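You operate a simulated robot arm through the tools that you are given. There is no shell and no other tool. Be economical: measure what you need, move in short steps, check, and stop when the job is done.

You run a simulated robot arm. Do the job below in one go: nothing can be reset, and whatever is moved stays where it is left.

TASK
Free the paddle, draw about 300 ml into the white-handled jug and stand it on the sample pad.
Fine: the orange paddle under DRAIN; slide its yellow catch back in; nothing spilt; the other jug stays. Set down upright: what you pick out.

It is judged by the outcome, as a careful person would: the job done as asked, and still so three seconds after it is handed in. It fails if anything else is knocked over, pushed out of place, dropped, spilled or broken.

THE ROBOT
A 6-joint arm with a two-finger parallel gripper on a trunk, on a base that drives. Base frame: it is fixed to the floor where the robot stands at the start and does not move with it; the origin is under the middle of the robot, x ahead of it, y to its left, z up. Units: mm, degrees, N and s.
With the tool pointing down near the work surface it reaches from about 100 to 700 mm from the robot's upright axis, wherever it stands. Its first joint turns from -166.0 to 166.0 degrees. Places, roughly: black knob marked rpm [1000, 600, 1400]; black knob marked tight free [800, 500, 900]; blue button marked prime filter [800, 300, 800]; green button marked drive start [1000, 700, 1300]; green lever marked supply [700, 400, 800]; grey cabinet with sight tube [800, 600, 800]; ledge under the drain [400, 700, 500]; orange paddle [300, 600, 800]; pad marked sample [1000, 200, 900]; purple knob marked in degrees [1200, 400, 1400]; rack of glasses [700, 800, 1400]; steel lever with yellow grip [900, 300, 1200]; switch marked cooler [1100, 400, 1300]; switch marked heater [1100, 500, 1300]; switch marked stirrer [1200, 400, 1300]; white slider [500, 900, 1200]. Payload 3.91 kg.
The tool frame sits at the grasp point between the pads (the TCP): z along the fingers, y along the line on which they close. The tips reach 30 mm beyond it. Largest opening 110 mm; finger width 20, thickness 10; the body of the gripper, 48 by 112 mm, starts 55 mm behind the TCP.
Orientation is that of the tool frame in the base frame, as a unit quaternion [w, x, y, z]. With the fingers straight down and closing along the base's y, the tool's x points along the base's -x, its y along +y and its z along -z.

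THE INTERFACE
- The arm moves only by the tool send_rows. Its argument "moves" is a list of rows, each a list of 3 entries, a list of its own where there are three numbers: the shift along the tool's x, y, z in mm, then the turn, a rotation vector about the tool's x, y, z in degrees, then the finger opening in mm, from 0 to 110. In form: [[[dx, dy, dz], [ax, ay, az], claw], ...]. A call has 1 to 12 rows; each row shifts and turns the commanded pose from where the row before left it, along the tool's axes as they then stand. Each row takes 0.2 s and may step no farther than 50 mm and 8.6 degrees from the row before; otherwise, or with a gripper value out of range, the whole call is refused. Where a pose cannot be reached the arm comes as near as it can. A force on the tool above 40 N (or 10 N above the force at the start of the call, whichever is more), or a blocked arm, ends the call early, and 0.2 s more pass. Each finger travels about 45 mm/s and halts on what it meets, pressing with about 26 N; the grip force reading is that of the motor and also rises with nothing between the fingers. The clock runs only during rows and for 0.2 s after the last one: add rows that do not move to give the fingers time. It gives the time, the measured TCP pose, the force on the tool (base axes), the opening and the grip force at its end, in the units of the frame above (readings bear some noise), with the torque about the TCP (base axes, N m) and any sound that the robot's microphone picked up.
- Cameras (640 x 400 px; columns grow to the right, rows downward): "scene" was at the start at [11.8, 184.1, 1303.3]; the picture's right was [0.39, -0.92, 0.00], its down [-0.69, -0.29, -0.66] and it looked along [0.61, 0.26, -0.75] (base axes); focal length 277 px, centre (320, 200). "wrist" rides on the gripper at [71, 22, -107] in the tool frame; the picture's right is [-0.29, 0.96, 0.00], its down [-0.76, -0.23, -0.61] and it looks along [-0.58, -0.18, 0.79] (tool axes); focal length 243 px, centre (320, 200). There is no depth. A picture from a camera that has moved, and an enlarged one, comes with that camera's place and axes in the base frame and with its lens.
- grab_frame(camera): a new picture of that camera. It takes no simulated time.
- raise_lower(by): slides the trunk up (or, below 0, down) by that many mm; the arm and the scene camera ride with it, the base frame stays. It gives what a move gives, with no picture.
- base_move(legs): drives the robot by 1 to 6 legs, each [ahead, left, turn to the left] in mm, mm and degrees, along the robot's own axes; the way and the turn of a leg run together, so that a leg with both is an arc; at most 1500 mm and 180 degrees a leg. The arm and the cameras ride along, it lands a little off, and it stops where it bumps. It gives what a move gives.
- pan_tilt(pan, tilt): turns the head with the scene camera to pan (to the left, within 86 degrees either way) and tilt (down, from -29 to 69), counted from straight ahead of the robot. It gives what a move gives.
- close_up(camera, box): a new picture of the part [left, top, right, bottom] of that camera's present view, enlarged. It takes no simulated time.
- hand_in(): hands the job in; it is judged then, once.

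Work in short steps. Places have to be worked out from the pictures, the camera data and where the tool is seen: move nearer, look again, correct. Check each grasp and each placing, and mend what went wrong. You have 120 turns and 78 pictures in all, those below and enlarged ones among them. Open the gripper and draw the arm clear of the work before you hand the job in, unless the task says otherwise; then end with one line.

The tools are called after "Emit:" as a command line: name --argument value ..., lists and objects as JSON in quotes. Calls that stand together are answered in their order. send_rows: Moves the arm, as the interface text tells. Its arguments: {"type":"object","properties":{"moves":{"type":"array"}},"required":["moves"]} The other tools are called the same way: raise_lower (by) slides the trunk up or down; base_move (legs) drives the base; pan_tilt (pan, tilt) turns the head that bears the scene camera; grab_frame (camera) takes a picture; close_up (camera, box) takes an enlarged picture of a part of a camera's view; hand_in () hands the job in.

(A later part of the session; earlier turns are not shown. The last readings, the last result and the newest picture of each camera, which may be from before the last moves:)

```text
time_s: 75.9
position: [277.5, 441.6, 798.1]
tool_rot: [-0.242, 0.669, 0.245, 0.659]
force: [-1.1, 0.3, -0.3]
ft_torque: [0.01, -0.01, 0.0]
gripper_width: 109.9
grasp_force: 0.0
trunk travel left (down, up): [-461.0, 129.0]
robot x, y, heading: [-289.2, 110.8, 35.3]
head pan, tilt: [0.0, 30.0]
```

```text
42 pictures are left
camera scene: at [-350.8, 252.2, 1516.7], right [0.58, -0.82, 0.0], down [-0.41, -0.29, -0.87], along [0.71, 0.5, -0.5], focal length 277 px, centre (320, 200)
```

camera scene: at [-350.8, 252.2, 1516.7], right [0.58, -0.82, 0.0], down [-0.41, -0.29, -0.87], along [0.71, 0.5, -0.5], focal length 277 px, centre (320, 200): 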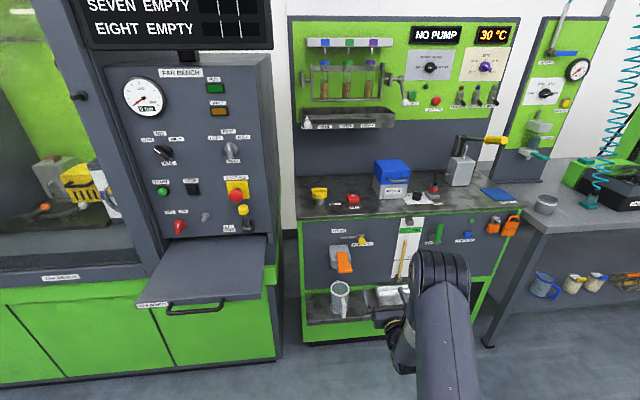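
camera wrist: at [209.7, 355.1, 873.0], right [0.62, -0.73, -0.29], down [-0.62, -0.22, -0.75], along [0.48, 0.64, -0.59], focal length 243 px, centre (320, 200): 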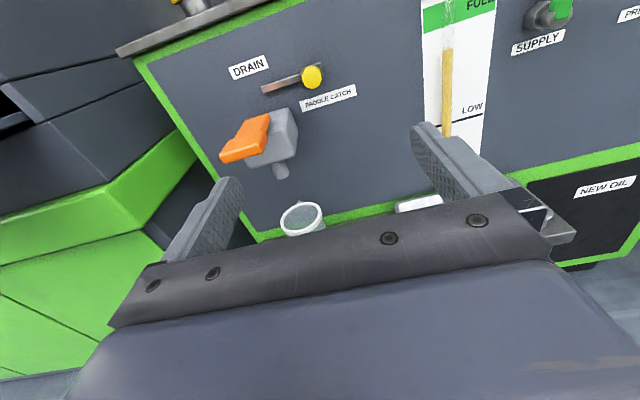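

The wrist view confirms the knob at r≈-167, p≈778, z≈801, and the hand now points square at the panel. I advance with the base to ~45 mm short of the grasp with fingers at 60 mm.

Emit:
base_move --legs '[[218, 28, 0]]'

Emit:
send_rows --moves '[[[0, 0, 0], [0, 0, 0], 95], [[0, 0, 0], [0, 0, 0], 75], [[0, 0, 0], [0, 0, 0], 60], [[0, 0, 0], [0, 0, 0], 60]]'

Emit:
grab_frame --camera "wrist"

```text
time_s: 77.6
position: [438.2, 590.4, 799.6]
tool_rot: [-0.242, 0.669, 0.246, 0.659]
force: [-0.5, 0.6, 0.3]
ft_torque: [-0.01, -0.04, -0.01]
gripper_width: 109.9
grasp_force: 0.0
trunk travel left (down, up): [-461.0, 129.0]
robot x, y, heading: [-121.8, 257.9, 35.6]
head pan, tilt: [0.0, 30.0]
```

```text
time_s: 78.6
position: [438.4, 590.2, 798.8]
tool_rot: [-0.243, 0.668, 0.246, 0.659]
force: [-1.2, -0.4, 0.3]
ft_torque: [0.0, 0.0, -0.02]
gripper_width: 60.0
grasp_force: 0.0
trunk travel left (down, up): [-461.0, 129.0]
robot x, y, heading: [-123.3, 260.1, 35.4]
head pan, tilt: [0.0, 30.0]
```

```text
41 pictures are left
camera wrist: at [371.1, 504.7, 873.1], right [0.62, -0.73, -0.29], down [-0.62, -0.22, -0.75], along [0.48, 0.64, -0.59], focal length 243 px, centre (320, 200)
```

wrist: 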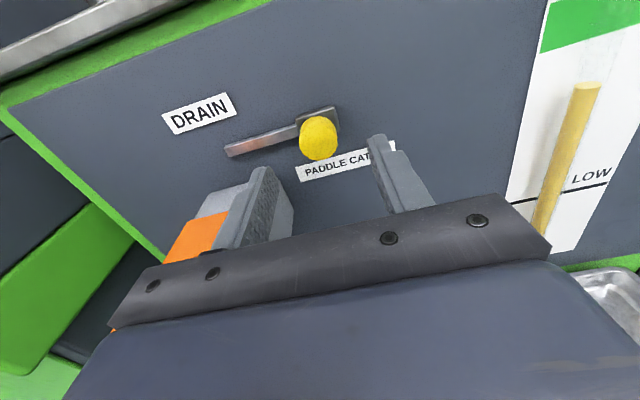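

Knob is centred between the fingers. Advance 46 mm and close on it.

Emit:
send_rows --moves '[[[2, 0, 16], [0, 0, 0], 60], [[0, 0, 15], [0, 0, 0], 60], [[0, 0, 15], [0, 0, 0], 60], [[0, 0, 0], [0, 0, 0], 50], [[0, 0, 0], [0, 0, 0], 38], [[0, 0, 0], [0, 0, 0], 26], [[0, 0, 0], [0, 0, 0], 20], [[0, 0, 0], [0, 0, 0], 20]]'

Emit:
grab_frame --camera "wrist"

```text
time_s: 80.4
position: [472.9, 619.1, 799.5]
tool_rot: [-0.246, 0.668, 0.249, 0.657]
force: [-0.9, 1.7, -0.8]
ft_torque: [0.04, -0.01, 0.13]
gripper_width: 27.7
grasp_force: 44.9
trunk travel left (down, up): [-461.0, 129.0]
robot x, y, heading: [-125.4, 256.9, 35.6]
head pan, tilt: [0.0, 30.0]
```

```text
40 pictures are left
camera wrist: at [407.1, 532.4, 873.8], right [0.62, -0.73, -0.29], down [-0.62, -0.23, -0.75], along [0.48, 0.65, -0.59], focal length 243 px, centre (320, 200)
```

wrist: 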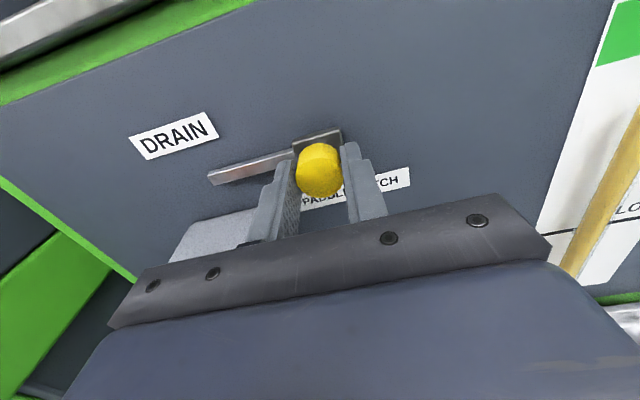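

The knob is gripped (27.7 mm). I try sliding it right, away from the paddle, in small guarded steps.

Emit:
send_rows --moves '[[[0, 4, 0], [0, 0, 0], 20], [[0, 4, 0], [0, 0, 0], 20], [[0, 4, 0], [0, 0, 0], 20], [[0, 0, 0], [0, 0, 0], 20]]'

```text
time_s: 81.4
position: [481.4, 610.0, 799.3]
tool_rot: [-0.243, 0.669, 0.246, 0.658]
force: [-2.7, -1.7, -5.7]
ft_torque: [0.54, -0.67, 0.49]
gripper_width: 27.5
grasp_force: 44.8
trunk travel left (down, up): [-461.0, 129.0]
robot x, y, heading: [-125.2, 260.7, 35.4]
head pan, tilt: [0.0, 30.0]
```

It moved 12 mm freely. Continue right.

Emit:
send_rows --moves '[[[0, 5, 0], [0, 0, 0], 20], [[0, 5, 0], [0, 0, 0], 20], [[0, 5, 0], [0, 0, 0], 20], [[0, 5, 0], [0, 0, 0], 20], [[0, 5, 0], [0, 0, 0], 20], [[0, 5, 0], [0, 0, 0], 20], [[0, 0, 0], [0, 0, 0], 20]]'

Emit:
grab_frame --camera "wrist"

```text
time_s: 82.7
position: [491.7, 599.7, 800.5]
tool_rot: [-0.248, 0.667, 0.252, 0.656]
force: [-9.0, -1.0, 3.0]
ft_torque: [0.19, -0.11, 0.3]
gripper_width: 27.6
grasp_force: 45.2
trunk travel left (down, up): [-461.0, 129.0]
robot x, y, heading: [-126.0, 259.6, 35.8]
head pan, tilt: [0.0, 30.0]
stopped in row 6: the force on the tool passed its limit (the readings are from after the stop); the commanded pose is now the measured one
```

```text
39 pictures are left
camera wrist: at [425.3, 512.4, 874.2], right [0.63, -0.72, -0.29], down [-0.62, -0.24, -0.75], along [0.47, 0.65, -0.6], focal length 243 px, centre (320, 200)
```

wrist: 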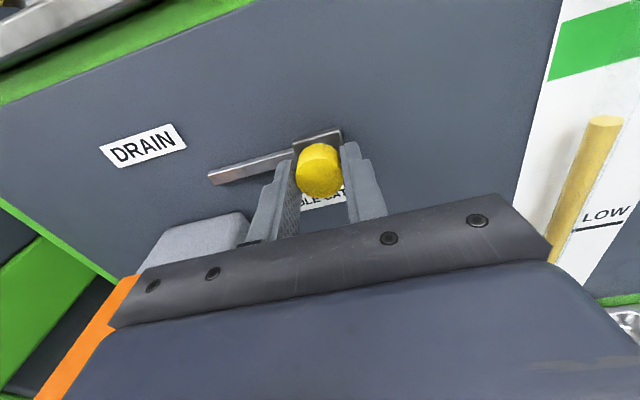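

The catch hit its end stop after ~27 mm; the tongue moved along, so the paddle is free. I release the knob, withdraw, and look at the paddle.

Emit:
send_rows --moves '[[[0, 0, 0], [0, 0, 0], 40], [[0, 0, 0], [0, 0, 0], 60], [[0, 0, 0], [0, 0, 0], 60], [[0, 0, -20], [0, 0, 0], 60], [[0, 0, -25], [0, 0, 0], 60], [[0, 0, 0], [0, 0, 0], 60]]'

Emit:
base_move --legs '[[-170, 0, 0]]'

Emit:
close_up --camera "scene" --box '[290, 200, 430, 340]'

Emit:
grab_frame --camera "wrist"

```text
time_s: 84.1
position: [458.7, 568.9, 799.2]
tool_rot: [-0.247, 0.667, 0.251, 0.656]
force: [0.1, -0.2, -0.6]
ft_torque: [-0.03, -0.03, 0.02]
gripper_width: 59.7
grasp_force: 0.1
trunk travel left (down, up): [-461.0, 129.0]
robot x, y, heading: [-123.0, 258.6, 35.7]
head pan, tilt: [0.0, 30.0]
```

```text
time_s: 85.5
position: [322.1, 472.7, 800.3]
tool_rot: [-0.248, 0.668, 0.253, 0.655]
force: [-0.1, 1.1, -0.2]
ft_torque: [0.01, -0.05, 0.01]
gripper_width: 59.9
grasp_force: 0.2
trunk travel left (down, up): [-461.0, 129.0]
robot x, y, heading: [-261.4, 161.1, 35.8]
head pan, tilt: [0.0, 30.0]
```

```text
2.86 times, centred on (360, 270) of scene
camera zoom: at [-327.3, 303.1, 1516.8], right [0.58, -0.81, 0.0], down [-0.41, -0.29, -0.87], along [0.7, 0.5, -0.5], focal length 791 px, centre (206, 0)
```

zoom: 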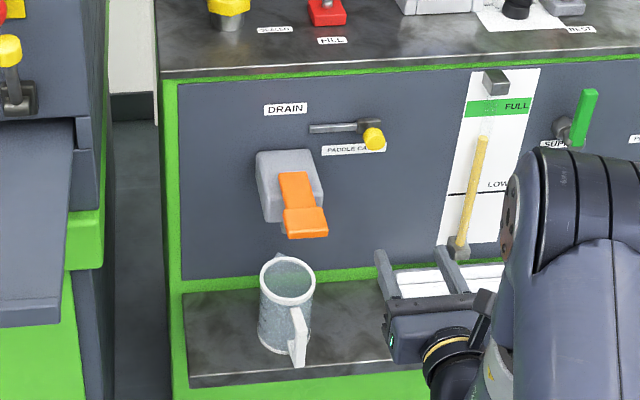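

```text
37 pictures are left
camera wrist: at [256.7, 386.0, 874.0], right [0.63, -0.72, -0.29], down [-0.62, -0.24, -0.75], along [0.47, 0.65, -0.6], focal length 243 px, centre (320, 200)
```

wrist: 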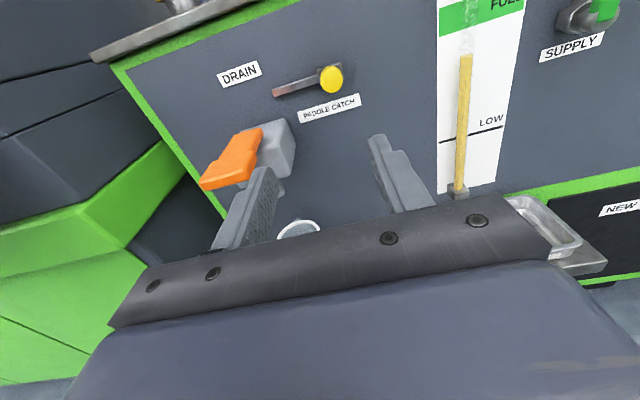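

I enlarge the wrist view of the paddle to see its shape from the side.

Emit:
close_up --camera "wrist" --box '[190, 60, 350, 220]'

```text
2.50 times, centred on (270, 140) of wrist
camera zoom: at [256.7, 386.0, 874.0], right [0.63, -0.72, -0.29], down [-0.62, -0.24, -0.75], along [0.47, 0.65, -0.6], focal length 606 px, centre (445, 350)
```

zoom: 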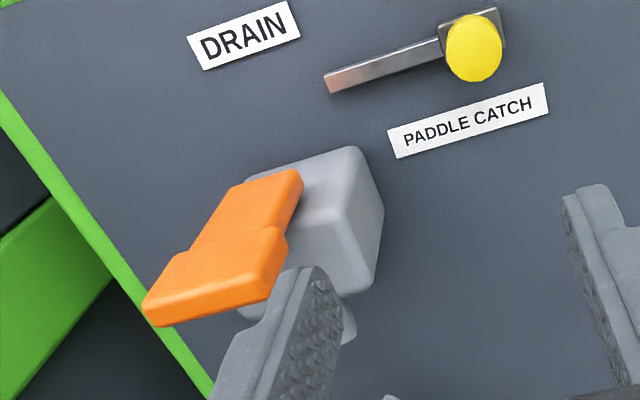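

The paddle's tip is at about r=-262, p=645, top z≈785. To keep the camera's line to the jug open, I'll press with just the left finger (hand opened wide, offset right), starting ~35 mm above it.

Emit:
raise_lower --by 40

Emit:
base_move --legs '[[84, 60, 0]]'

Emit:
send_rows --moves '[[[0, 0, 0], [0, 0, 0], 80], [[0, 0, 0], [0, 0, 0], 100], [[0, 0, 0], [0, 0, 0], 110], [[0, 0, 0], [0, 0, 0], 110]]'

Emit:
grab_frame --camera "wrist"

Emit:
close_up --camera "scene" --box '[280, 220, 440, 380]'

```text
time_s: 86.3
position: [322.9, 473.5, 839.2]
tool_rot: [-0.248, 0.667, 0.252, 0.655]
force: [0.2, -0.8, -0.4]
ft_torque: [0.0, -0.01, -0.03]
gripper_width: 59.9
grasp_force: 0.0
trunk travel left (down, up): [-501.0, 89.0]
robot x, y, heading: [-261.2, 161.2, 35.8]
head pan, tilt: [0.0, 30.0]
```

```text
time_s: 87.5
position: [353.5, 572.5, 839.2]
tool_rot: [-0.247, 0.668, 0.253, 0.654]
force: [0.1, -0.8, 0.4]
ft_torque: [-0.02, -0.03, 0.02]
gripper_width: 59.8
grasp_force: 0.1
trunk travel left (down, up): [-501.0, 89.0]
robot x, y, heading: [-230.1, 259.8, 35.9]
head pan, tilt: [0.0, 30.0]
```

```text
time_s: 88.5
position: [354.3, 572.4, 838.9]
tool_rot: [-0.248, 0.668, 0.252, 0.655]
force: [0.1, -0.3, -0.2]
ft_torque: [0.02, 0.02, 0.04]
gripper_width: 110.0
grasp_force: 0.1
trunk travel left (down, up): [-501.0, 89.0]
robot x, y, heading: [-231.3, 261.3, 35.9]
head pan, tilt: [0.0, 30.0]
```

```text
35 pictures are left
camera wrist: at [289.0, 485.4, 914.1], right [0.63, -0.72, -0.29], down [-0.62, -0.24, -0.75], along [0.47, 0.65, -0.6], focal length 243 px, centre (320, 200)
```

wrist: 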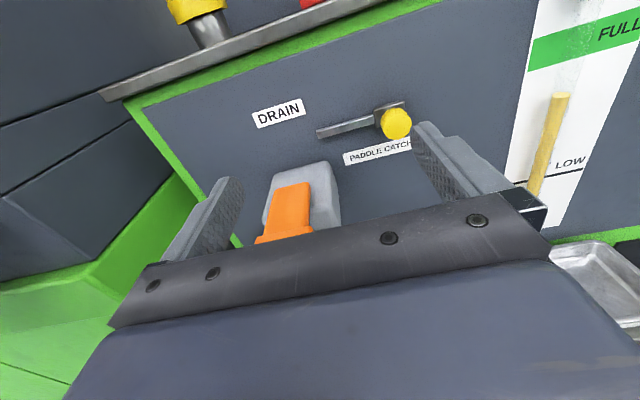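

```text
2.50 times, centred on (360, 300) of scene
camera zoom: at [-294.9, 401.7, 1556.8], right [0.58, -0.81, 0.0], down [-0.41, -0.29, -0.87], along [0.7, 0.51, -0.5], focal length 692 px, centre (220, -50)
```

zoom: 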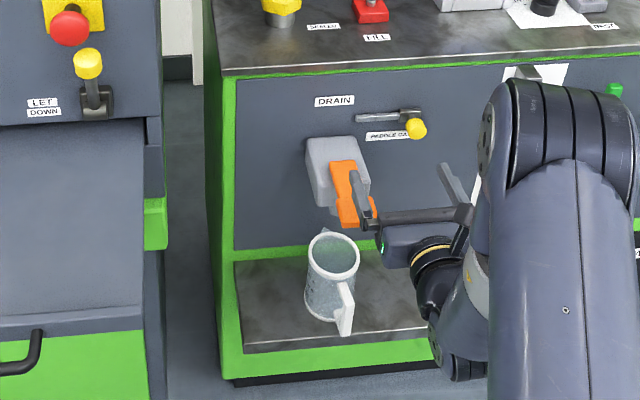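

The left finger is above the paddle tip and the view to the jug is open. I descend in guarded steps until contact.

Emit:
send_rows --moves '[[[-12, 0, 0], [0, 0, 0], 110], [[-12, 0, 0], [0, 0, 0], 110], [[-8, 0, 0], [0, 0, 0], 110], [[-3, 0, 0], [0, 0, 0], 110], [[-3, 0, 0], [0, 0, 0], 110]]'

Emit:
close_up --camera "scene" --box '[320, 220, 400, 320]'

```text
time_s: 89.7
position: [353.8, 570.6, 802.0]
tool_rot: [-0.248, 0.668, 0.252, 0.655]
force: [0.1, -0.7, 0.8]
ft_torque: [-0.02, -0.03, 0.01]
gripper_width: 110.0
grasp_force: 0.1
trunk travel left (down, up): [-501.0, 89.0]
robot x, y, heading: [-222.9, 260.5, 35.8]
head pan, tilt: [0.0, 30.0]
```

```text
4.00 times, centred on (360, 270) of scene
camera zoom: at [-294.9, 401.7, 1556.8], right [0.58, -0.81, 0.0], down [-0.41, -0.29, -0.87], along [0.7, 0.51, -0.5], focal length 1107 px, centre (160, -80)
```

zoom: 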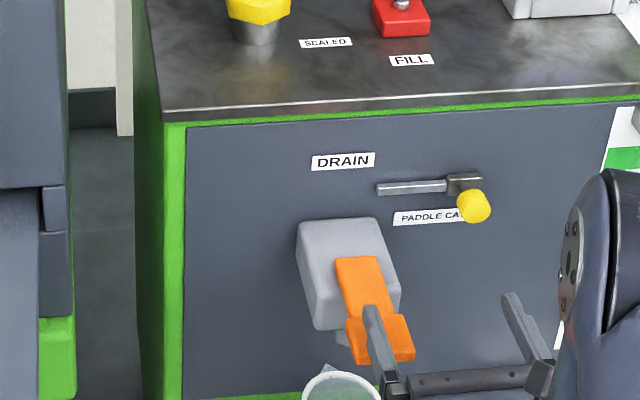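

Finger is just above the paddle, centred. Keep pressing down slowly.

Emit:
send_rows --moves '[[[-3, 0, 0], [0, 0, 0], 110], [[-3, 0, 0], [0, 0, 0], 110], [[-3, 0, 0], [0, 0, 0], 110]]'

```text
time_s: 90.5
position: [352.9, 570.7, 793.2]
tool_rot: [-0.248, 0.667, 0.252, 0.655]
force: [0.0, 0.4, 0.2]
ft_torque: [0.01, 0.02, 0.0]
gripper_width: 110.2
grasp_force: 0.1
trunk travel left (down, up): [-501.0, 89.0]
robot x, y, heading: [-229.4, 258.9, 36.0]
head pan, tilt: [0.0, 30.0]
```

Emit:
send_rows --moves '[[[-3, 0, 0], [0, 0, 0], 110], [[-3, 0, 0], [0, 0, 0], 110], [[-3, 0, 0], [0, 0, 0], 110]]'

```text
time_s: 91.3
position: [352.9, 571.1, 784.6]
tool_rot: [-0.249, 0.667, 0.253, 0.655]
force: [0.2, -0.1, 3.7]
ft_torque: [0.24, 0.04, -0.07]
gripper_width: 109.9
grasp_force: 0.2
trunk travel left (down, up): [-501.0, 89.0]
robot x, y, heading: [-227.2, 257.8, 35.8]
head pan, tilt: [0.0, 30.0]
```

Contact begins (3.7 N, z≈785). I press a few mm more and look for flow.

Emit:
send_rows --moves '[[[-3, 0, 0], [0, 0, 0], 110], [[-3, 0, 0], [0, 0, 0], 110]]'

Emit:
close_up --camera "scene" --box '[310, 260, 410, 360]'

```text
time_s: 91.9
position: [353.6, 571.5, 778.9]
tool_rot: [-0.248, 0.667, 0.252, 0.656]
force: [-0.1, 0.4, 4.7]
ft_torque: [0.31, 0.05, 0.0]
gripper_width: 110.0
grasp_force: 0.1
trunk travel left (down, up): [-501.0, 89.0]
robot x, y, heading: [-229.6, 260.2, 35.7]
head pan, tilt: [0.0, 30.0]
```

```text
4.00 times, centred on (360, 310) of scene
camera zoom: at [-295.2, 401.5, 1556.8], right [0.58, -0.81, 0.0], down [-0.41, -0.29, -0.87], along [0.7, 0.51, -0.5], focal length 1107 px, centre (160, -240)
```

zoom: 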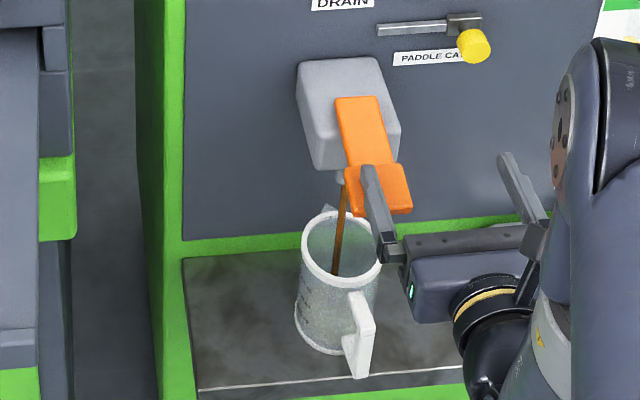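

Oil is flowing neatly into the jug. Hold ~1 s and check the level.

Emit:
send_rows --moves '[[[0, 0, 0], [0, 0, 0], 110], [[0, 0, 0], [0, 0, 0], 110], [[0, 0, 0], [0, 0, 0], 110], [[0, 0, 0], [0, 0, 0], 110]]'

Emit:
close_up --camera "scene" --box '[335, 305, 385, 355]'

```text
time_s: 92.9
position: [353.5, 570.2, 778.1]
tool_rot: [-0.249, 0.667, 0.254, 0.655]
force: [0.9, 1.0, 5.1]
ft_torque: [0.33, 0.02, -0.05]
gripper_width: 110.1
grasp_force: 0.1
trunk travel left (down, up): [-501.0, 89.0]
robot x, y, heading: [-228.2, 259.2, 35.8]
head pan, tilt: [0.0, 30.0]
```

```text
8.00 times, centred on (360, 330) of scene
camera zoom: at [-295.2, 401.5, 1556.8], right [0.58, -0.81, 0.0], down [-0.41, -0.29, -0.87], along [0.7, 0.51, -0.5], focal length 2214 px, centre (0, -840)
```

zoom: 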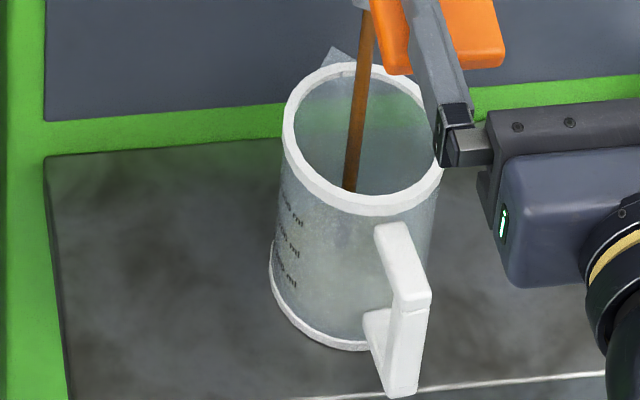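

No visible level yet; three marks are on the jug's side (top one = 300 ml). Hold 2 s more.

Emit:
send_rows --moves '[[[0, 0, 0], [0, 0, 0], 110], [[0, 0, 0], [0, 0, 0], 110], [[0, 0, 0], [0, 0, 0], 110], [[0, 0, 0], [0, 0, 0], 110], [[0, 0, 0], [0, 0, 0], 110], [[0, 0, 0], [0, 0, 0], 110], [[0, 0, 0], [0, 0, 0], 110], [[0, 0, 0], [0, 0, 0], 110], [[0, 0, 0], [0, 0, 0], 110]]'

Emit:
close_up --camera "scene" --box '[335, 305, 385, 355]'

```text
time_s: 94.9
position: [351.9, 570.5, 778.4]
tool_rot: [-0.247, 0.667, 0.251, 0.656]
force: [0.3, 0.2, 4.9]
ft_torque: [0.34, 0.07, 0.02]
gripper_width: 110.0
grasp_force: 0.1
trunk travel left (down, up): [-501.0, 89.0]
robot x, y, heading: [-228.8, 255.6, 35.8]
head pan, tilt: [0.0, 30.0]
```

```text
8.00 times, centred on (360, 330) of scene
camera zoom: at [-295.3, 401.5, 1556.8], right [0.58, -0.81, 0.0], down [-0.41, -0.29, -0.87], along [0.7, 0.51, -0.5], focal length 2214 px, centre (0, -840)
```

zoom: 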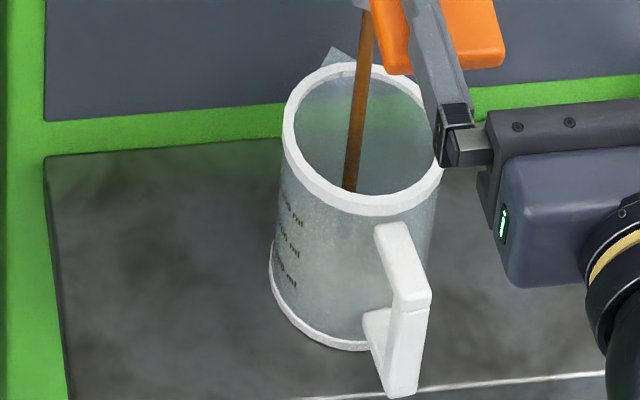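

Not visible yet (the bottom ~50 mm is hidden from this angle). Hold ~1.6 s more, and check with closer look.

Emit:
send_rows --moves '[[[0, 0, 0], [0, 0, 0], 110], [[0, 0, 0], [0, 0, 0], 110], [[0, 0, 0], [0, 0, 0], 110], [[0, 0, 0], [0, 0, 0], 110], [[0, 0, 0], [0, 0, 0], 110], [[0, 0, 0], [0, 0, 0], 110], [[0, 0, 0], [0, 0, 0], 110]]'

Emit:
close_up --camera "scene" --box '[345, 310, 375, 345]'

```text
time_s: 96.5
position: [351.9, 571.1, 779.2]
tool_rot: [-0.248, 0.668, 0.253, 0.655]
force: [-0.1, 0.1, 5.6]
ft_torque: [0.28, 0.07, 0.02]
gripper_width: 109.6
grasp_force: 0.0
trunk travel left (down, up): [-501.0, 89.0]
robot x, y, heading: [-227.2, 259.2, 35.6]
head pan, tilt: [0.0, 30.0]
```

```text
11.43 times, centred on (360, 328) of scene
camera zoom: at [-295.3, 401.5, 1556.8], right [0.58, -0.81, 0.0], down [-0.41, -0.29, -0.87], along [0.7, 0.51, -0.5], focal length 3164 px, centre (-137, -1257)
```

zoom: 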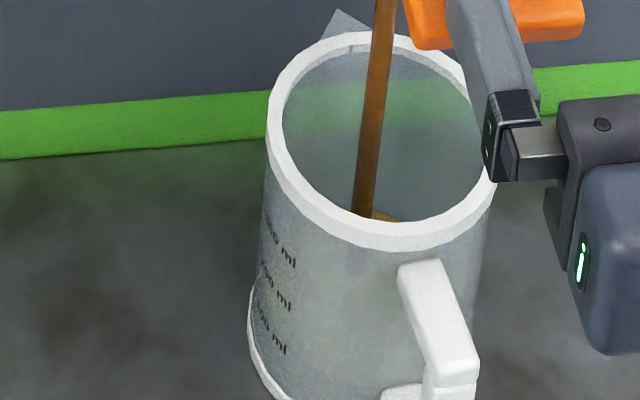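

The oil surface just shows (≈100 ml, ~20 ml/s). Hold about 5 s more, then check.

Emit:
send_rows --moves '[[[0, 0, 0], [0, 0, 0], 110], [[0, 0, 0], [0, 0, 0], 110], [[0, 0, 0], [0, 0, 0], 110], [[0, 0, 0], [0, 0, 0], 110], [[0, 0, 0], [0, 0, 0], 110], [[0, 0, 0], [0, 0, 0], 110], [[0, 0, 0], [0, 0, 0], 110], [[0, 0, 0], [0, 0, 0], 110], [[0, 0, 0], [0, 0, 0], 110], [[0, 0, 0], [0, 0, 0], 110], [[0, 0, 0], [0, 0, 0], 110], [[0, 0, 0], [0, 0, 0], 110]]'

Emit:
close_up --camera "scene" --box '[345, 310, 375, 345]'

```text
time_s: 99.1
position: [352.7, 571.2, 777.1]
tool_rot: [-0.248, 0.668, 0.252, 0.655]
force: [-0.1, -0.2, 5.6]
ft_torque: [0.33, 0.05, 0.02]
gripper_width: 110.0
grasp_force: 0.1
trunk travel left (down, up): [-501.0, 89.0]
robot x, y, heading: [-231.6, 262.6, 35.9]
head pan, tilt: [0.0, 30.0]
```

```text
11.43 times, centred on (360, 328) of scene
camera zoom: at [-295.3, 401.4, 1556.8], right [0.58, -0.81, 0.0], down [-0.41, -0.29, -0.87], along [0.7, 0.51, -0.5], focal length 3164 px, centre (-137, -1257)
```

zoom: 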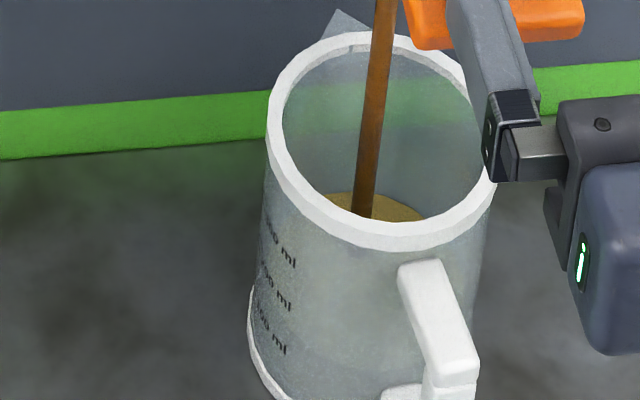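

Level ≈100 ml now, rising ~5.4 mm/s; the 300 mark is ~52 mm higher. Hold another ~7 s in stages.

Emit:
send_rows --moves '[[[0, 0, 0], [0, 0, 0], 110], [[0, 0, 0], [0, 0, 0], 110], [[0, 0, 0], [0, 0, 0], 110], [[0, 0, 0], [0, 0, 0], 110], [[0, 0, 0], [0, 0, 0], 110], [[0, 0, 0], [0, 0, 0], 110], [[0, 0, 0], [0, 0, 0], 110], [[0, 0, 0], [0, 0, 0], 110], [[0, 0, 0], [0, 0, 0], 110], [[0, 0, 0], [0, 0, 0], 110], [[0, 0, 0], [0, 0, 0], 110], [[0, 0, 0], [0, 0, 0], 110]]'

Emit:
send_rows --moves '[[[0, 0, 0], [0, 0, 0], 110], [[0, 0, 0], [0, 0, 0], 110], [[0, 0, 0], [0, 0, 0], 110], [[0, 0, 0], [0, 0, 0], 110], [[0, 0, 0], [0, 0, 0], 110], [[0, 0, 0], [0, 0, 0], 110], [[0, 0, 0], [0, 0, 0], 110], [[0, 0, 0], [0, 0, 0], 110]]'

Emit:
close_up --camera "scene" --box '[345, 310, 375, 345]'

```text
time_s: 101.7
position: [352.9, 571.2, 778.0]
tool_rot: [-0.247, 0.667, 0.252, 0.656]
force: [-0.7, -0.7, 5.0]
ft_torque: [0.34, 0.05, 0.07]
gripper_width: 110.1
grasp_force: 0.0
trunk travel left (down, up): [-501.0, 89.0]
robot x, y, heading: [-231.8, 257.7, 35.5]
head pan, tilt: [0.0, 30.0]
```

```text
time_s: 103.5
position: [352.9, 570.5, 777.0]
tool_rot: [-0.249, 0.667, 0.253, 0.655]
force: [-0.9, 0.0, 4.9]
ft_torque: [0.31, 0.09, 0.02]
gripper_width: 109.9
grasp_force: 0.1
trunk travel left (down, up): [-501.0, 89.0]
robot x, y, heading: [-230.5, 259.6, 35.7]
head pan, tilt: [0.0, 30.0]
```

```text
11.43 times, centred on (360, 328) of scene
camera zoom: at [-295.3, 401.4, 1556.8], right [0.58, -0.81, 0.0], down [-0.41, -0.29, -0.87], along [0.7, 0.51, -0.5], focal length 3164 px, centre (-137, -1257)
```

zoom: 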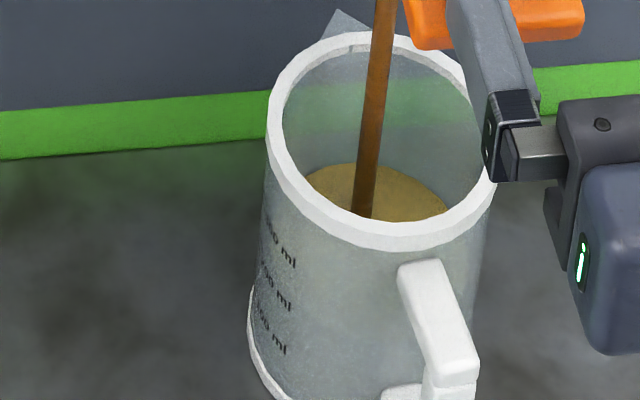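

Level ≈175 ml, flow ≈14 ml/s. Hold ~7 s more, then check.

Emit:
send_rows --moves '[[[0, 0, 0], [0, 0, 0], 110], [[0, 0, 0], [0, 0, 0], 110], [[0, 0, 0], [0, 0, 0], 110], [[0, 0, 0], [0, 0, 0], 110], [[0, 0, 0], [0, 0, 0], 110], [[0, 0, 0], [0, 0, 0], 110], [[0, 0, 0], [0, 0, 0], 110], [[0, 0, 0], [0, 0, 0], 110], [[0, 0, 0], [0, 0, 0], 110], [[0, 0, 0], [0, 0, 0], 110], [[0, 0, 0], [0, 0, 0], 110], [[0, 0, 0], [0, 0, 0], 110]]'

Emit:
send_rows --moves '[[[0, 0, 0], [0, 0, 0], 110], [[0, 0, 0], [0, 0, 0], 110], [[0, 0, 0], [0, 0, 0], 110], [[0, 0, 0], [0, 0, 0], 110], [[0, 0, 0], [0, 0, 0], 110], [[0, 0, 0], [0, 0, 0], 110], [[0, 0, 0], [0, 0, 0], 110], [[0, 0, 0], [0, 0, 0], 110], [[0, 0, 0], [0, 0, 0], 110], [[0, 0, 0], [0, 0, 0], 110], [[0, 0, 0], [0, 0, 0], 110], [[0, 0, 0], [0, 0, 0], 110]]'

Emit:
close_up --camera "scene" --box '[345, 310, 375, 345]'

```text
time_s: 106.1
position: [352.5, 569.9, 778.2]
tool_rot: [-0.248, 0.667, 0.253, 0.655]
force: [-0.2, -0.3, 4.3]
ft_torque: [0.29, 0.06, 0.01]
gripper_width: 110.3
grasp_force: 0.1
trunk travel left (down, up): [-501.0, 89.0]
robot x, y, heading: [-228.3, 256.3, 35.4]
head pan, tilt: [0.0, 30.0]
```

```text
time_s: 108.7
position: [353.7, 570.9, 777.9]
tool_rot: [-0.248, 0.667, 0.252, 0.656]
force: [-0.4, -0.2, 4.6]
ft_torque: [0.26, 0.1, 0.02]
gripper_width: 110.1
grasp_force: 0.1
trunk travel left (down, up): [-501.0, 89.0]
robot x, y, heading: [-225.4, 261.4, 35.8]
head pan, tilt: [0.0, 30.0]
```

```text
11.43 times, centred on (360, 328) of scene
camera zoom: at [-295.3, 401.4, 1556.8], right [0.58, -0.81, 0.0], down [-0.41, -0.29, -0.87], along [0.7, 0.51, -0.5], focal length 3164 px, centre (-137, -1257)
```

zoom: 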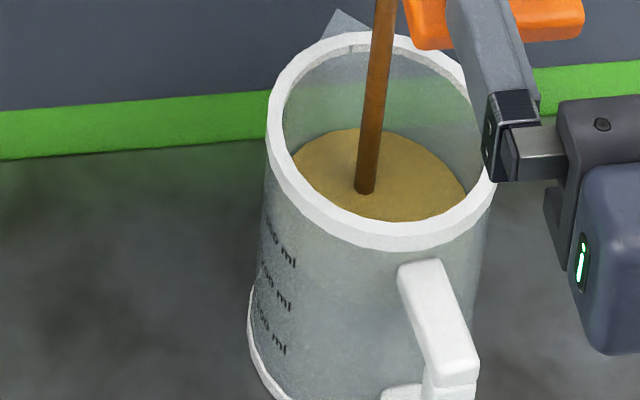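

Level ≈245–250 ml at ~14 ml/s. Hold 2.6 s more then check.

Emit:
send_rows --moves '[[[0, 0, 0], [0, 0, 0], 110], [[0, 0, 0], [0, 0, 0], 110], [[0, 0, 0], [0, 0, 0], 110], [[0, 0, 0], [0, 0, 0], 110], [[0, 0, 0], [0, 0, 0], 110], [[0, 0, 0], [0, 0, 0], 110], [[0, 0, 0], [0, 0, 0], 110], [[0, 0, 0], [0, 0, 0], 110], [[0, 0, 0], [0, 0, 0], 110], [[0, 0, 0], [0, 0, 0], 110], [[0, 0, 0], [0, 0, 0], 110], [[0, 0, 0], [0, 0, 0], 110]]'

Emit:
close_up --camera "scene" --box '[345, 310, 375, 345]'

```text
time_s: 111.3
position: [352.8, 570.9, 777.6]
tool_rot: [-0.248, 0.666, 0.252, 0.656]
force: [-0.4, -1.0, 5.1]
ft_torque: [0.29, 0.07, 0.07]
gripper_width: 110.0
grasp_force: 0.1
trunk travel left (down, up): [-501.0, 89.0]
robot x, y, heading: [-229.7, 257.5, 35.9]
head pan, tilt: [0.0, 30.0]
```

```text
11.43 times, centred on (360, 328) of scene
camera zoom: at [-295.3, 401.4, 1556.8], right [0.58, -0.81, 0.0], down [-0.41, -0.29, -0.87], along [0.7, 0.51, -0.5], focal length 3164 px, centre (-137, -1257)
```

zoom: 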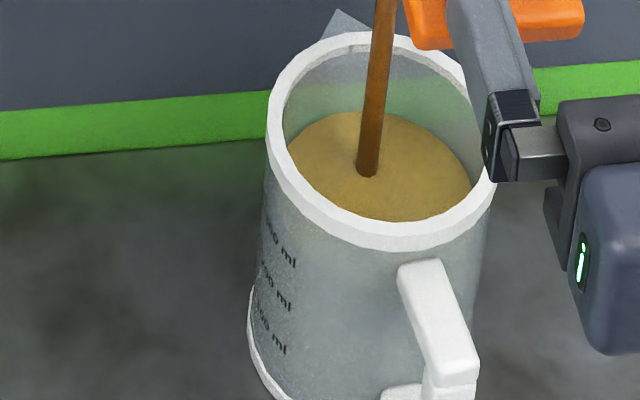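

≈283 ml. Hold 0.4 s more and lift off the paddle.

Emit:
send_rows --moves '[[[0, 0, 0], [0, 0, 0], 110], [[0, 0, 0], [0, 0, 0], 110], [[5, 0, 0], [0, 0, 0], 110], [[10, 0, 0], [0, 0, 0], 110], [[20, 0, 0], [0, 0, 0], 110], [[20, 0, 0], [0, 0, 0], 110]]'

Emit:
close_up --camera "scene" --box '[330, 280, 390, 345]'

```text
time_s: 112.7
position: [351.0, 570.3, 832.0]
tool_rot: [-0.249, 0.668, 0.253, 0.655]
force: [-0.3, -0.5, 0.7]
ft_torque: [0.0, 0.0, 0.0]
gripper_width: 109.8
grasp_force: 0.0
trunk travel left (down, up): [-501.0, 89.0]
robot x, y, heading: [-233.8, 256.7, 35.9]
head pan, tilt: [0.0, 30.0]
```

```text
6.15 times, centred on (360, 312) of scene
camera zoom: at [-294.8, 401.7, 1556.7], right [0.58, -0.81, 0.0], down [-0.41, -0.29, -0.87], along [0.7, 0.51, -0.5], focal length 1703 px, centre (74, -492)
```

zoom: 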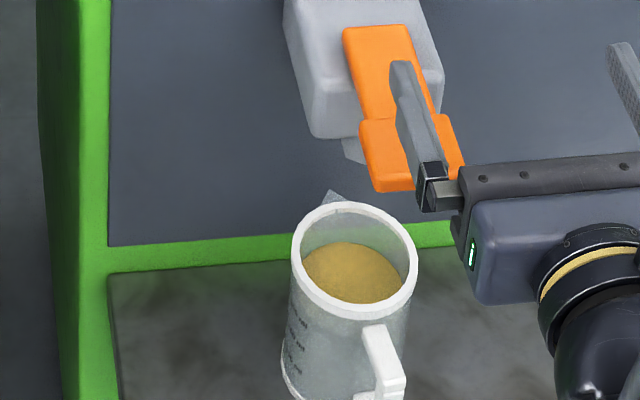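

Flow has stopped, the paddle has sprung back, and the level is at about 300 ml. Now I go back to the catch: shift right, lower, and narrow the fingers.

Emit:
base_move --legs '[[-35, -71, 0]]'

Emit:
raise_lower --by -31

Emit:
send_rows --moves '[[[0, 0, 0], [0, 0, 0], 90], [[0, 0, 0], [0, 0, 0], 72], [[0, 0, 0], [0, 0, 0], 60], [[0, 0, 0], [0, 0, 0], 60]]'

Emit:
grab_frame --camera "wrist"

```text
time_s: 113.8
position: [364.6, 494.1, 833.0]
tool_rot: [-0.247, 0.668, 0.252, 0.655]
force: [0.3, -0.4, -0.1]
ft_torque: [0.02, -0.05, -0.01]
gripper_width: 110.2
grasp_force: 0.0
trunk travel left (down, up): [-501.0, 89.0]
robot x, y, heading: [-216.3, 182.5, 35.7]
head pan, tilt: [0.0, 30.0]
```

```text
time_s: 114.5
position: [366.4, 495.0, 802.5]
tool_rot: [-0.247, 0.668, 0.252, 0.655]
force: [0.4, 0.8, 0.7]
ft_torque: [0.01, -0.01, -0.02]
gripper_width: 110.3
grasp_force: 0.0
trunk travel left (down, up): [-470.0, 120.0]
robot x, y, heading: [-217.3, 180.9, 35.9]
head pan, tilt: [0.0, 30.0]
```

```text
time_s: 115.5
position: [365.2, 493.9, 800.8]
tool_rot: [-0.248, 0.668, 0.253, 0.655]
force: [-0.4, 1.0, 0.0]
ft_torque: [-0.03, 0.0, 0.01]
gripper_width: 60.0
grasp_force: 0.0
trunk travel left (down, up): [-470.0, 120.0]
robot x, y, heading: [-214.4, 180.2, 35.9]
head pan, tilt: [0.0, 30.0]
```

```text
23 pictures are left
camera wrist: at [300.4, 407.6, 876.6], right [0.63, -0.72, -0.29], down [-0.62, -0.24, -0.75], along [0.47, 0.65, -0.6], focal length 243 px, centre (320, 200)
```

wrist: 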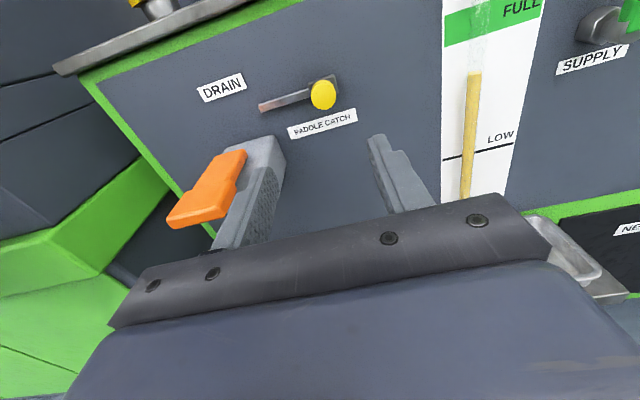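

Moving in with the base to ~45 mm short of the knob, then the arm will do the rest.

Emit:
base_move --legs '[[119, 8.5, 0]]'

```text
time_s: 116.8
position: [458.7, 573.2, 801.2]
tool_rot: [-0.249, 0.668, 0.254, 0.654]
force: [-0.3, 0.5, 0.0]
ft_torque: [-0.06, -0.01, 0.02]
gripper_width: 60.1
grasp_force: 0.1
trunk travel left (down, up): [-470.0, 120.0]
robot x, y, heading: [-122.4, 260.6, 35.8]
head pan, tilt: [0.0, 30.0]
```

Emit:
send_rows --moves '[[[0, 2, 14], [0, 0, 0], 60], [[0, 0, 14], [0, 0, 0], 60], [[0, 0, 14], [0, 0, 0], 60], [[0, 0, 0], [0, 0, 0], 50], [[0, 0, 0], [0, 0, 0], 38], [[0, 0, 0], [0, 0, 0], 26], [[0, 0, 0], [0, 0, 0], 20], [[0, 0, 0], [0, 0, 0], 20]]'

```text
time_s: 118.6
position: [490.7, 600.2, 801.3]
tool_rot: [-0.249, 0.667, 0.253, 0.655]
force: [1.4, 0.6, -0.3]
ft_torque: [0.08, -0.07, -0.49]
gripper_width: 27.8
grasp_force: 45.1
trunk travel left (down, up): [-470.0, 120.0]
robot x, y, heading: [-122.1, 259.3, 36.4]
head pan, tilt: [0.0, 30.0]
```

Knob gripped again (27.8 mm). Sliding it left 27+ mm until its stop.

Emit:
send_rows --moves '[[[0, -5, 0], [0, 0, 0], 20], [[0, -5, 0], [0, 0, 0], 20], [[0, -5, 0], [0, 0, 0], 20], [[0, -5, 0], [0, 0, 0], 20], [[0, -4, 0], [0, 0, 0], 20], [[0, -3, 0], [0, 0, 0], 20], [[0, -3, 0], [0, 0, 0], 20], [[0, 0, 0], [0, 0, 0], 20]]'

```text
time_s: 120.4
position: [472.9, 620.8, 800.7]
tool_rot: [-0.248, 0.668, 0.251, 0.655]
force: [11.3, -6.3, -2.7]
ft_torque: [-0.85, 0.89, -0.57]
gripper_width: 27.6
grasp_force: 44.8
trunk travel left (down, up): [-470.0, 120.0]
robot x, y, heading: [-121.3, 257.5, 36.1]
head pan, tilt: [0.0, 30.0]
```

Back at its original place and pressing against its stop. Release and withdraw, then check.

Emit:
send_rows --moves '[[[0, 2, 0], [0, 0, 0], 20], [[0, 0, 0], [0, 0, 0], 40], [[0, 0, 0], [0, 0, 0], 60], [[0, 0, 0], [0, 0, 0], 60], [[0, 0, -20], [0, 0, 0], 60], [[0, 0, -25], [0, 0, 0], 60], [[0, 0, 0], [0, 0, 0], 85], [[0, 0, 0], [0, 0, 0], 110]]'

Emit:
grab_frame --camera "wrist"

```text
time_s: 122.2
position: [439.8, 590.9, 802.1]
tool_rot: [-0.249, 0.668, 0.253, 0.654]
force: [0.4, -0.3, 0.3]
ft_torque: [0.0, 0.01, 0.01]
gripper_width: 110.1
grasp_force: 0.0
trunk travel left (down, up): [-470.0, 120.0]
robot x, y, heading: [-122.9, 258.1, 35.9]
head pan, tilt: [0.0, 30.0]
```

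```text
22 pictures are left
camera wrist: at [373.8, 503.4, 876.0], right [0.63, -0.72, -0.29], down [-0.62, -0.24, -0.75], along [0.47, 0.65, -0.6], focal length 243 px, centre (320, 200)
```

wrist: 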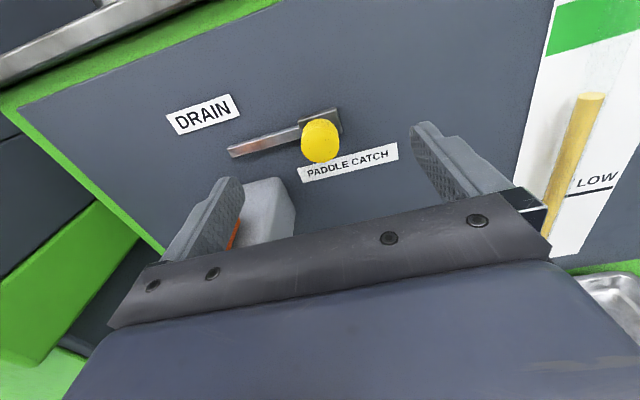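

The catch is back in as at the start. Now I withdraw square from the panel, lower to jug height, and line up for the jug again.

Emit:
base_move --legs '[[-199, -16, 0], [0, 0, 5.5]]'

Emit:
raise_lower --by -260

Emit:
grab_frame --camera "wrist"

```text
time_s: 124.3
position: [250.9, 509.9, 801.0]
tool_rot: [-0.279, 0.655, 0.284, 0.643]
force: [0.3, 0.4, -0.2]
ft_torque: [-0.03, -0.02, -0.03]
gripper_width: 109.8
grasp_force: 0.1
trunk travel left (down, up): [-470.0, 120.0]
robot x, y, heading: [-275.7, 128.7, 41.4]
head pan, tilt: [0.0, 30.0]
```

```text
time_s: 127.0
position: [249.9, 510.7, 540.5]
tool_rot: [-0.279, 0.655, 0.285, 0.642]
force: [-0.1, -0.1, -0.9]
ft_torque: [-0.02, 0.01, 0.0]
gripper_width: 110.1
grasp_force: 0.1
trunk travel left (down, up): [-210.0, 380.0]
robot x, y, heading: [-280.5, 129.5, 41.2]
head pan, tilt: [0.0, 30.0]
```

```text
21 pictures are left
camera wrist: at [194.0, 417.5, 616.0], right [0.7, -0.66, -0.29], down [-0.59, -0.3, -0.75], along [0.4, 0.69, -0.6], focal length 243 px, centre (320, 200)
```

wrist: 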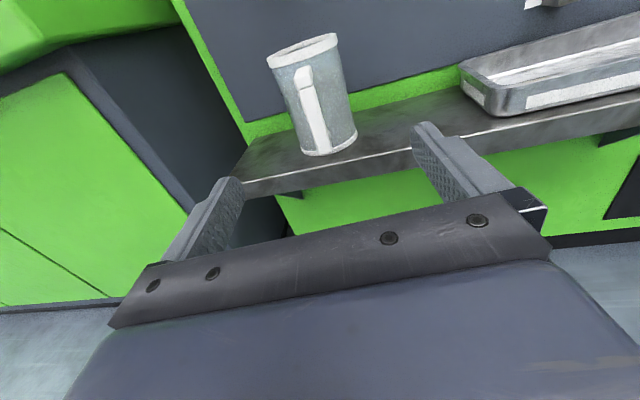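

Jug ≈(388,673); the hand needs 9 mm left. I approach with the base to 75 mm short of its axis.

Emit:
base_move --legs '[[136, 23, 0]]'

Emit:
grab_frame --camera "wrist"

```text
time_s: 128.3
position: [335.3, 617.6, 541.7]
tool_rot: [-0.28, 0.654, 0.285, 0.642]
force: [0.2, -0.1, -0.1]
ft_torque: [0.03, -0.02, -0.01]
gripper_width: 110.0
grasp_force: 0.0
trunk travel left (down, up): [-210.0, 380.0]
robot x, y, heading: [-191.8, 237.7, 41.6]
head pan, tilt: [0.0, 30.0]
```

```text
20 pictures are left
camera wrist: at [279.1, 524.4, 616.0], right [0.7, -0.66, -0.29], down [-0.59, -0.3, -0.75], along [0.4, 0.69, -0.6], focal length 243 px, centre (320, 200)
```

wrist: 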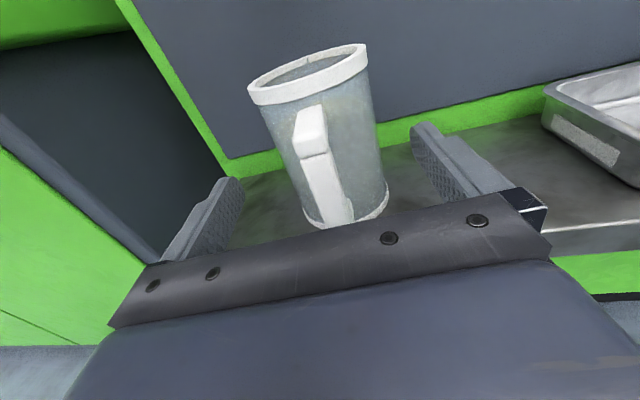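

Aligned within a few mm. Advance 50 mm with the arm and close gently.

Emit:
send_rows --moves '[[[0, 2, 17], [0, 0, 0], 110], [[0, 0, 17], [0, 0, 0], 110], [[0, 0, 16], [0, 0, 0], 110], [[0, 0, 0], [0, 0, 0], 110]]'

Emit:
grab_frame --camera "wrist"

```text
time_s: 129.3
position: [369.9, 653.8, 541.3]
tool_rot: [-0.28, 0.655, 0.285, 0.642]
force: [0.1, -0.2, -0.2]
ft_torque: [0.0, -0.01, 0.02]
gripper_width: 109.9
grasp_force: 0.0
trunk travel left (down, up): [-210.0, 380.0]
robot x, y, heading: [-192.7, 234.9, 41.4]
head pan, tilt: [0.0, 30.0]
```

```text
19 pictures are left
camera wrist: at [314.0, 559.5, 615.4], right [0.7, -0.66, -0.29], down [-0.59, -0.3, -0.75], along [0.4, 0.69, -0.6], focal length 243 px, centre (320, 200)
```

wrist: 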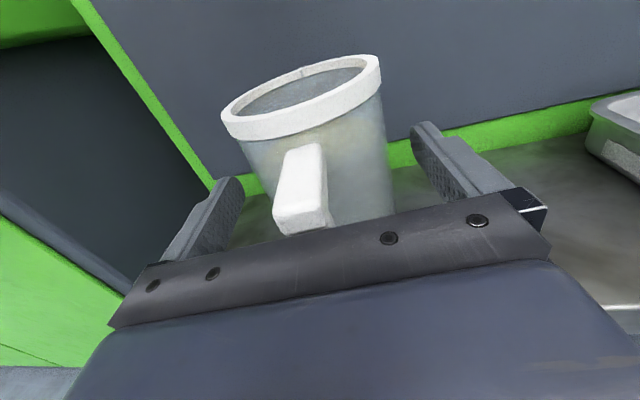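

Same view as when held before. Nudge 2 mm right and close slowly.

Emit:
send_rows --moves '[[[0, 2, 1], [0, 0, 0], 110], [[0, 0, 0], [0, 0, 0], 102], [[0, 0, 0], [0, 0, 0], 95], [[0, 0, 0], [0, 0, 0], 89], [[0, 0, 0], [0, 0, 0], 84], [[0, 0, 0], [0, 0, 0], 80], [[0, 0, 0], [0, 0, 0], 77], [[0, 0, 0], [0, 0, 0], 74], [[0, 0, 0], [0, 0, 0], 66], [[0, 0, 0], [0, 0, 0], 60], [[0, 0, 0], [0, 0, 0], 60]]'

Emit:
send_rows --moves '[[[3, 0, 0], [0, 0, 0], 60], [[4, 0, 0], [0, 0, 0], 60], [[4, 0, 0], [0, 0, 0], 60], [[3, 0, 0], [0, 0, 0], 60], [[0, 0, 0], [0, 0, 0], 60]]'

Emit:
grab_frame --camera "wrist"

```text
time_s: 131.7
position: [372.2, 652.0, 541.6]
tool_rot: [-0.28, 0.654, 0.285, 0.642]
force: [-0.2, 0.3, 0.7]
ft_torque: [0.0, -0.02, -0.01]
gripper_width: 76.8
grasp_force: 26.1
trunk travel left (down, up): [-210.0, 380.0]
robot x, y, heading: [-195.6, 233.5, 41.4]
head pan, tilt: [0.0, 30.0]
```

```text
time_s: 132.9
position: [373.6, 652.1, 553.6]
tool_rot: [-0.279, 0.655, 0.285, 0.642]
force: [-0.3, 0.3, -3.2]
ft_torque: [0.01, 0.04, -0.02]
gripper_width: 76.9
grasp_force: 26.2
trunk travel left (down, up): [-210.0, 380.0]
robot x, y, heading: [-191.6, 233.7, 41.3]
head pan, tilt: [0.0, 30.0]
```

```text
18 pictures are left
camera wrist: at [316.8, 559.5, 629.1], right [0.7, -0.66, -0.29], down [-0.59, -0.3, -0.75], along [0.4, 0.69, -0.6], focal length 243 px, centre (320, 200)
```

wrist: 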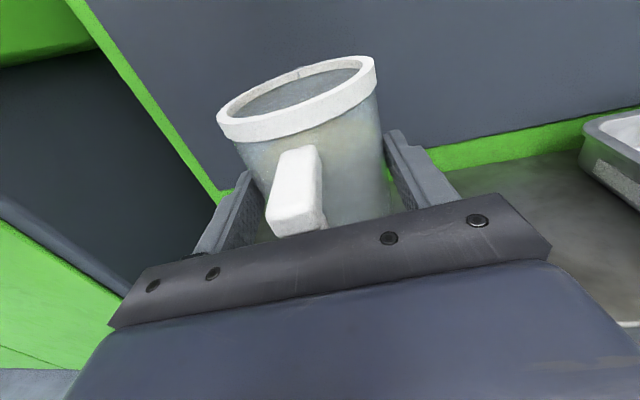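

The filled jug is lifted (weight matches ~300 ml) and upright. I back straight out gently, then drive right towards the sample pad (≈(1004,233), top z≈915), keeping well clear of the counter.

Emit:
base_move --legs '[[-130, -13, 0], [-130, -13, 0]]'

Emit:
base_move --legs '[[-6, -350, 0], [-6, -350, 0]]'

Emit:
raise_lower --by 200

Emit:
raise_lower --by 178

Emit:
grab_frame --camera "scene"

```text
time_s: 135.1
position: [195.5, 460.6, 554.3]
tool_rot: [-0.28, 0.655, 0.285, 0.642]
force: [0.5, -0.5, -3.9]
ft_torque: [0.0, 0.05, -0.01]
gripper_width: 77.1
grasp_force: 25.9
trunk travel left (down, up): [-210.0, 380.0]
robot x, y, heading: [-369.2, 44.7, 41.6]
head pan, tilt: [0.0, 30.0]
```

```text
time_s: 139.2
position: [645.7, -61.7, 553.6]
tool_rot: [-0.282, 0.653, 0.287, 0.641]
force: [0.7, 0.5, -4.0]
ft_torque: [-0.01, 0.02, 0.02]
gripper_width: 76.5
grasp_force: 25.8
trunk travel left (down, up): [-210.0, 380.0]
robot x, y, heading: [83.9, -487.9, 41.6]
head pan, tilt: [0.0, 30.0]
```

```text
time_s: 141.3
position: [645.6, -61.4, 753.7]
tool_rot: [-0.283, 0.653, 0.288, 0.641]
force: [0.4, -0.3, -4.1]
ft_torque: [-0.05, 0.05, 0.0]
gripper_width: 76.7
grasp_force: 25.7
trunk travel left (down, up): [-410.0, 180.0]
robot x, y, heading: [83.4, -483.4, 41.8]
head pan, tilt: [0.0, 30.0]
```

```text
time_s: 143.3
position: [646.0, -61.9, 932.0]
tool_rot: [-0.284, 0.653, 0.289, 0.641]
force: [0.0, 0.1, -3.7]
ft_torque: [-0.04, 0.06, -0.02]
gripper_width: 76.5
grasp_force: 26.1
trunk travel left (down, up): [-588.0, 2.0]
robot x, y, heading: [82.6, -484.1, 42.1]
head pan, tilt: [0.0, 30.0]
```

```text
17 pictures are left
camera scene: at [4.8, -350.0, 1643.7], right [0.67, -0.74, 0.0], down [-0.37, -0.33, -0.87], along [0.64, 0.58, -0.5], focal length 277 px, centre (320, 200)
```

scene: 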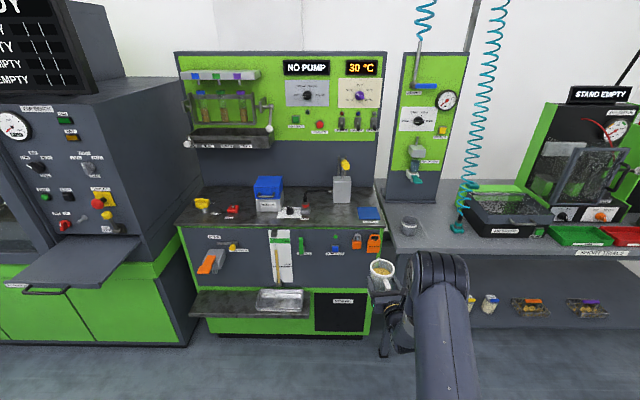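

Jug is level with oil inside. The trunk is at its top, so I raise the arm another ~95 mm smoothly.

Emit:
send_rows --moves '[[[6, 0, 0], [0, 0, 0], 60], [[12, 0, 0], [0, 0, 0], 60], [[16, 0, 0], [0, 0, 0], 60], [[16, 0, 0], [0, 0, 0], 60], [[16, 0, 0], [0, 0, 0], 60], [[15, 0, 0], [0, 0, 0], 60], [[10, 0, 0], [0, 0, 0], 60], [[5, 0, 0], [0, 0, 0], 60], [[0, 0, 0], [0, 0, 0], 60]]'

Emit:
close_up --camera "scene" --box '[310, 140, 470, 300]'

```text
time_s: 145.3
position: [648.6, -60.8, 1029.1]
tool_rot: [-0.283, 0.653, 0.289, 0.64]
force: [-0.2, -0.3, -3.1]
ft_torque: [-0.04, 0.05, -0.01]
gripper_width: 76.6
grasp_force: 26.0
trunk travel left (down, up): [-588.0, 2.0]
robot x, y, heading: [85.7, -486.5, 42.0]
head pan, tilt: [0.0, 30.0]
```

```text
2.50 times, centred on (390, 220) of scene
camera zoom: at [4.7, -350.1, 1643.7], right [0.67, -0.74, 0.0], down [-0.37, -0.33, -0.87], along [0.64, 0.58, -0.5], focal length 692 px, centre (145, 150)
```

zoom: 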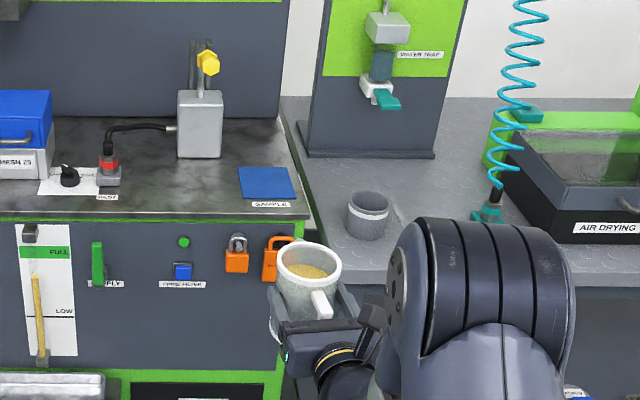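

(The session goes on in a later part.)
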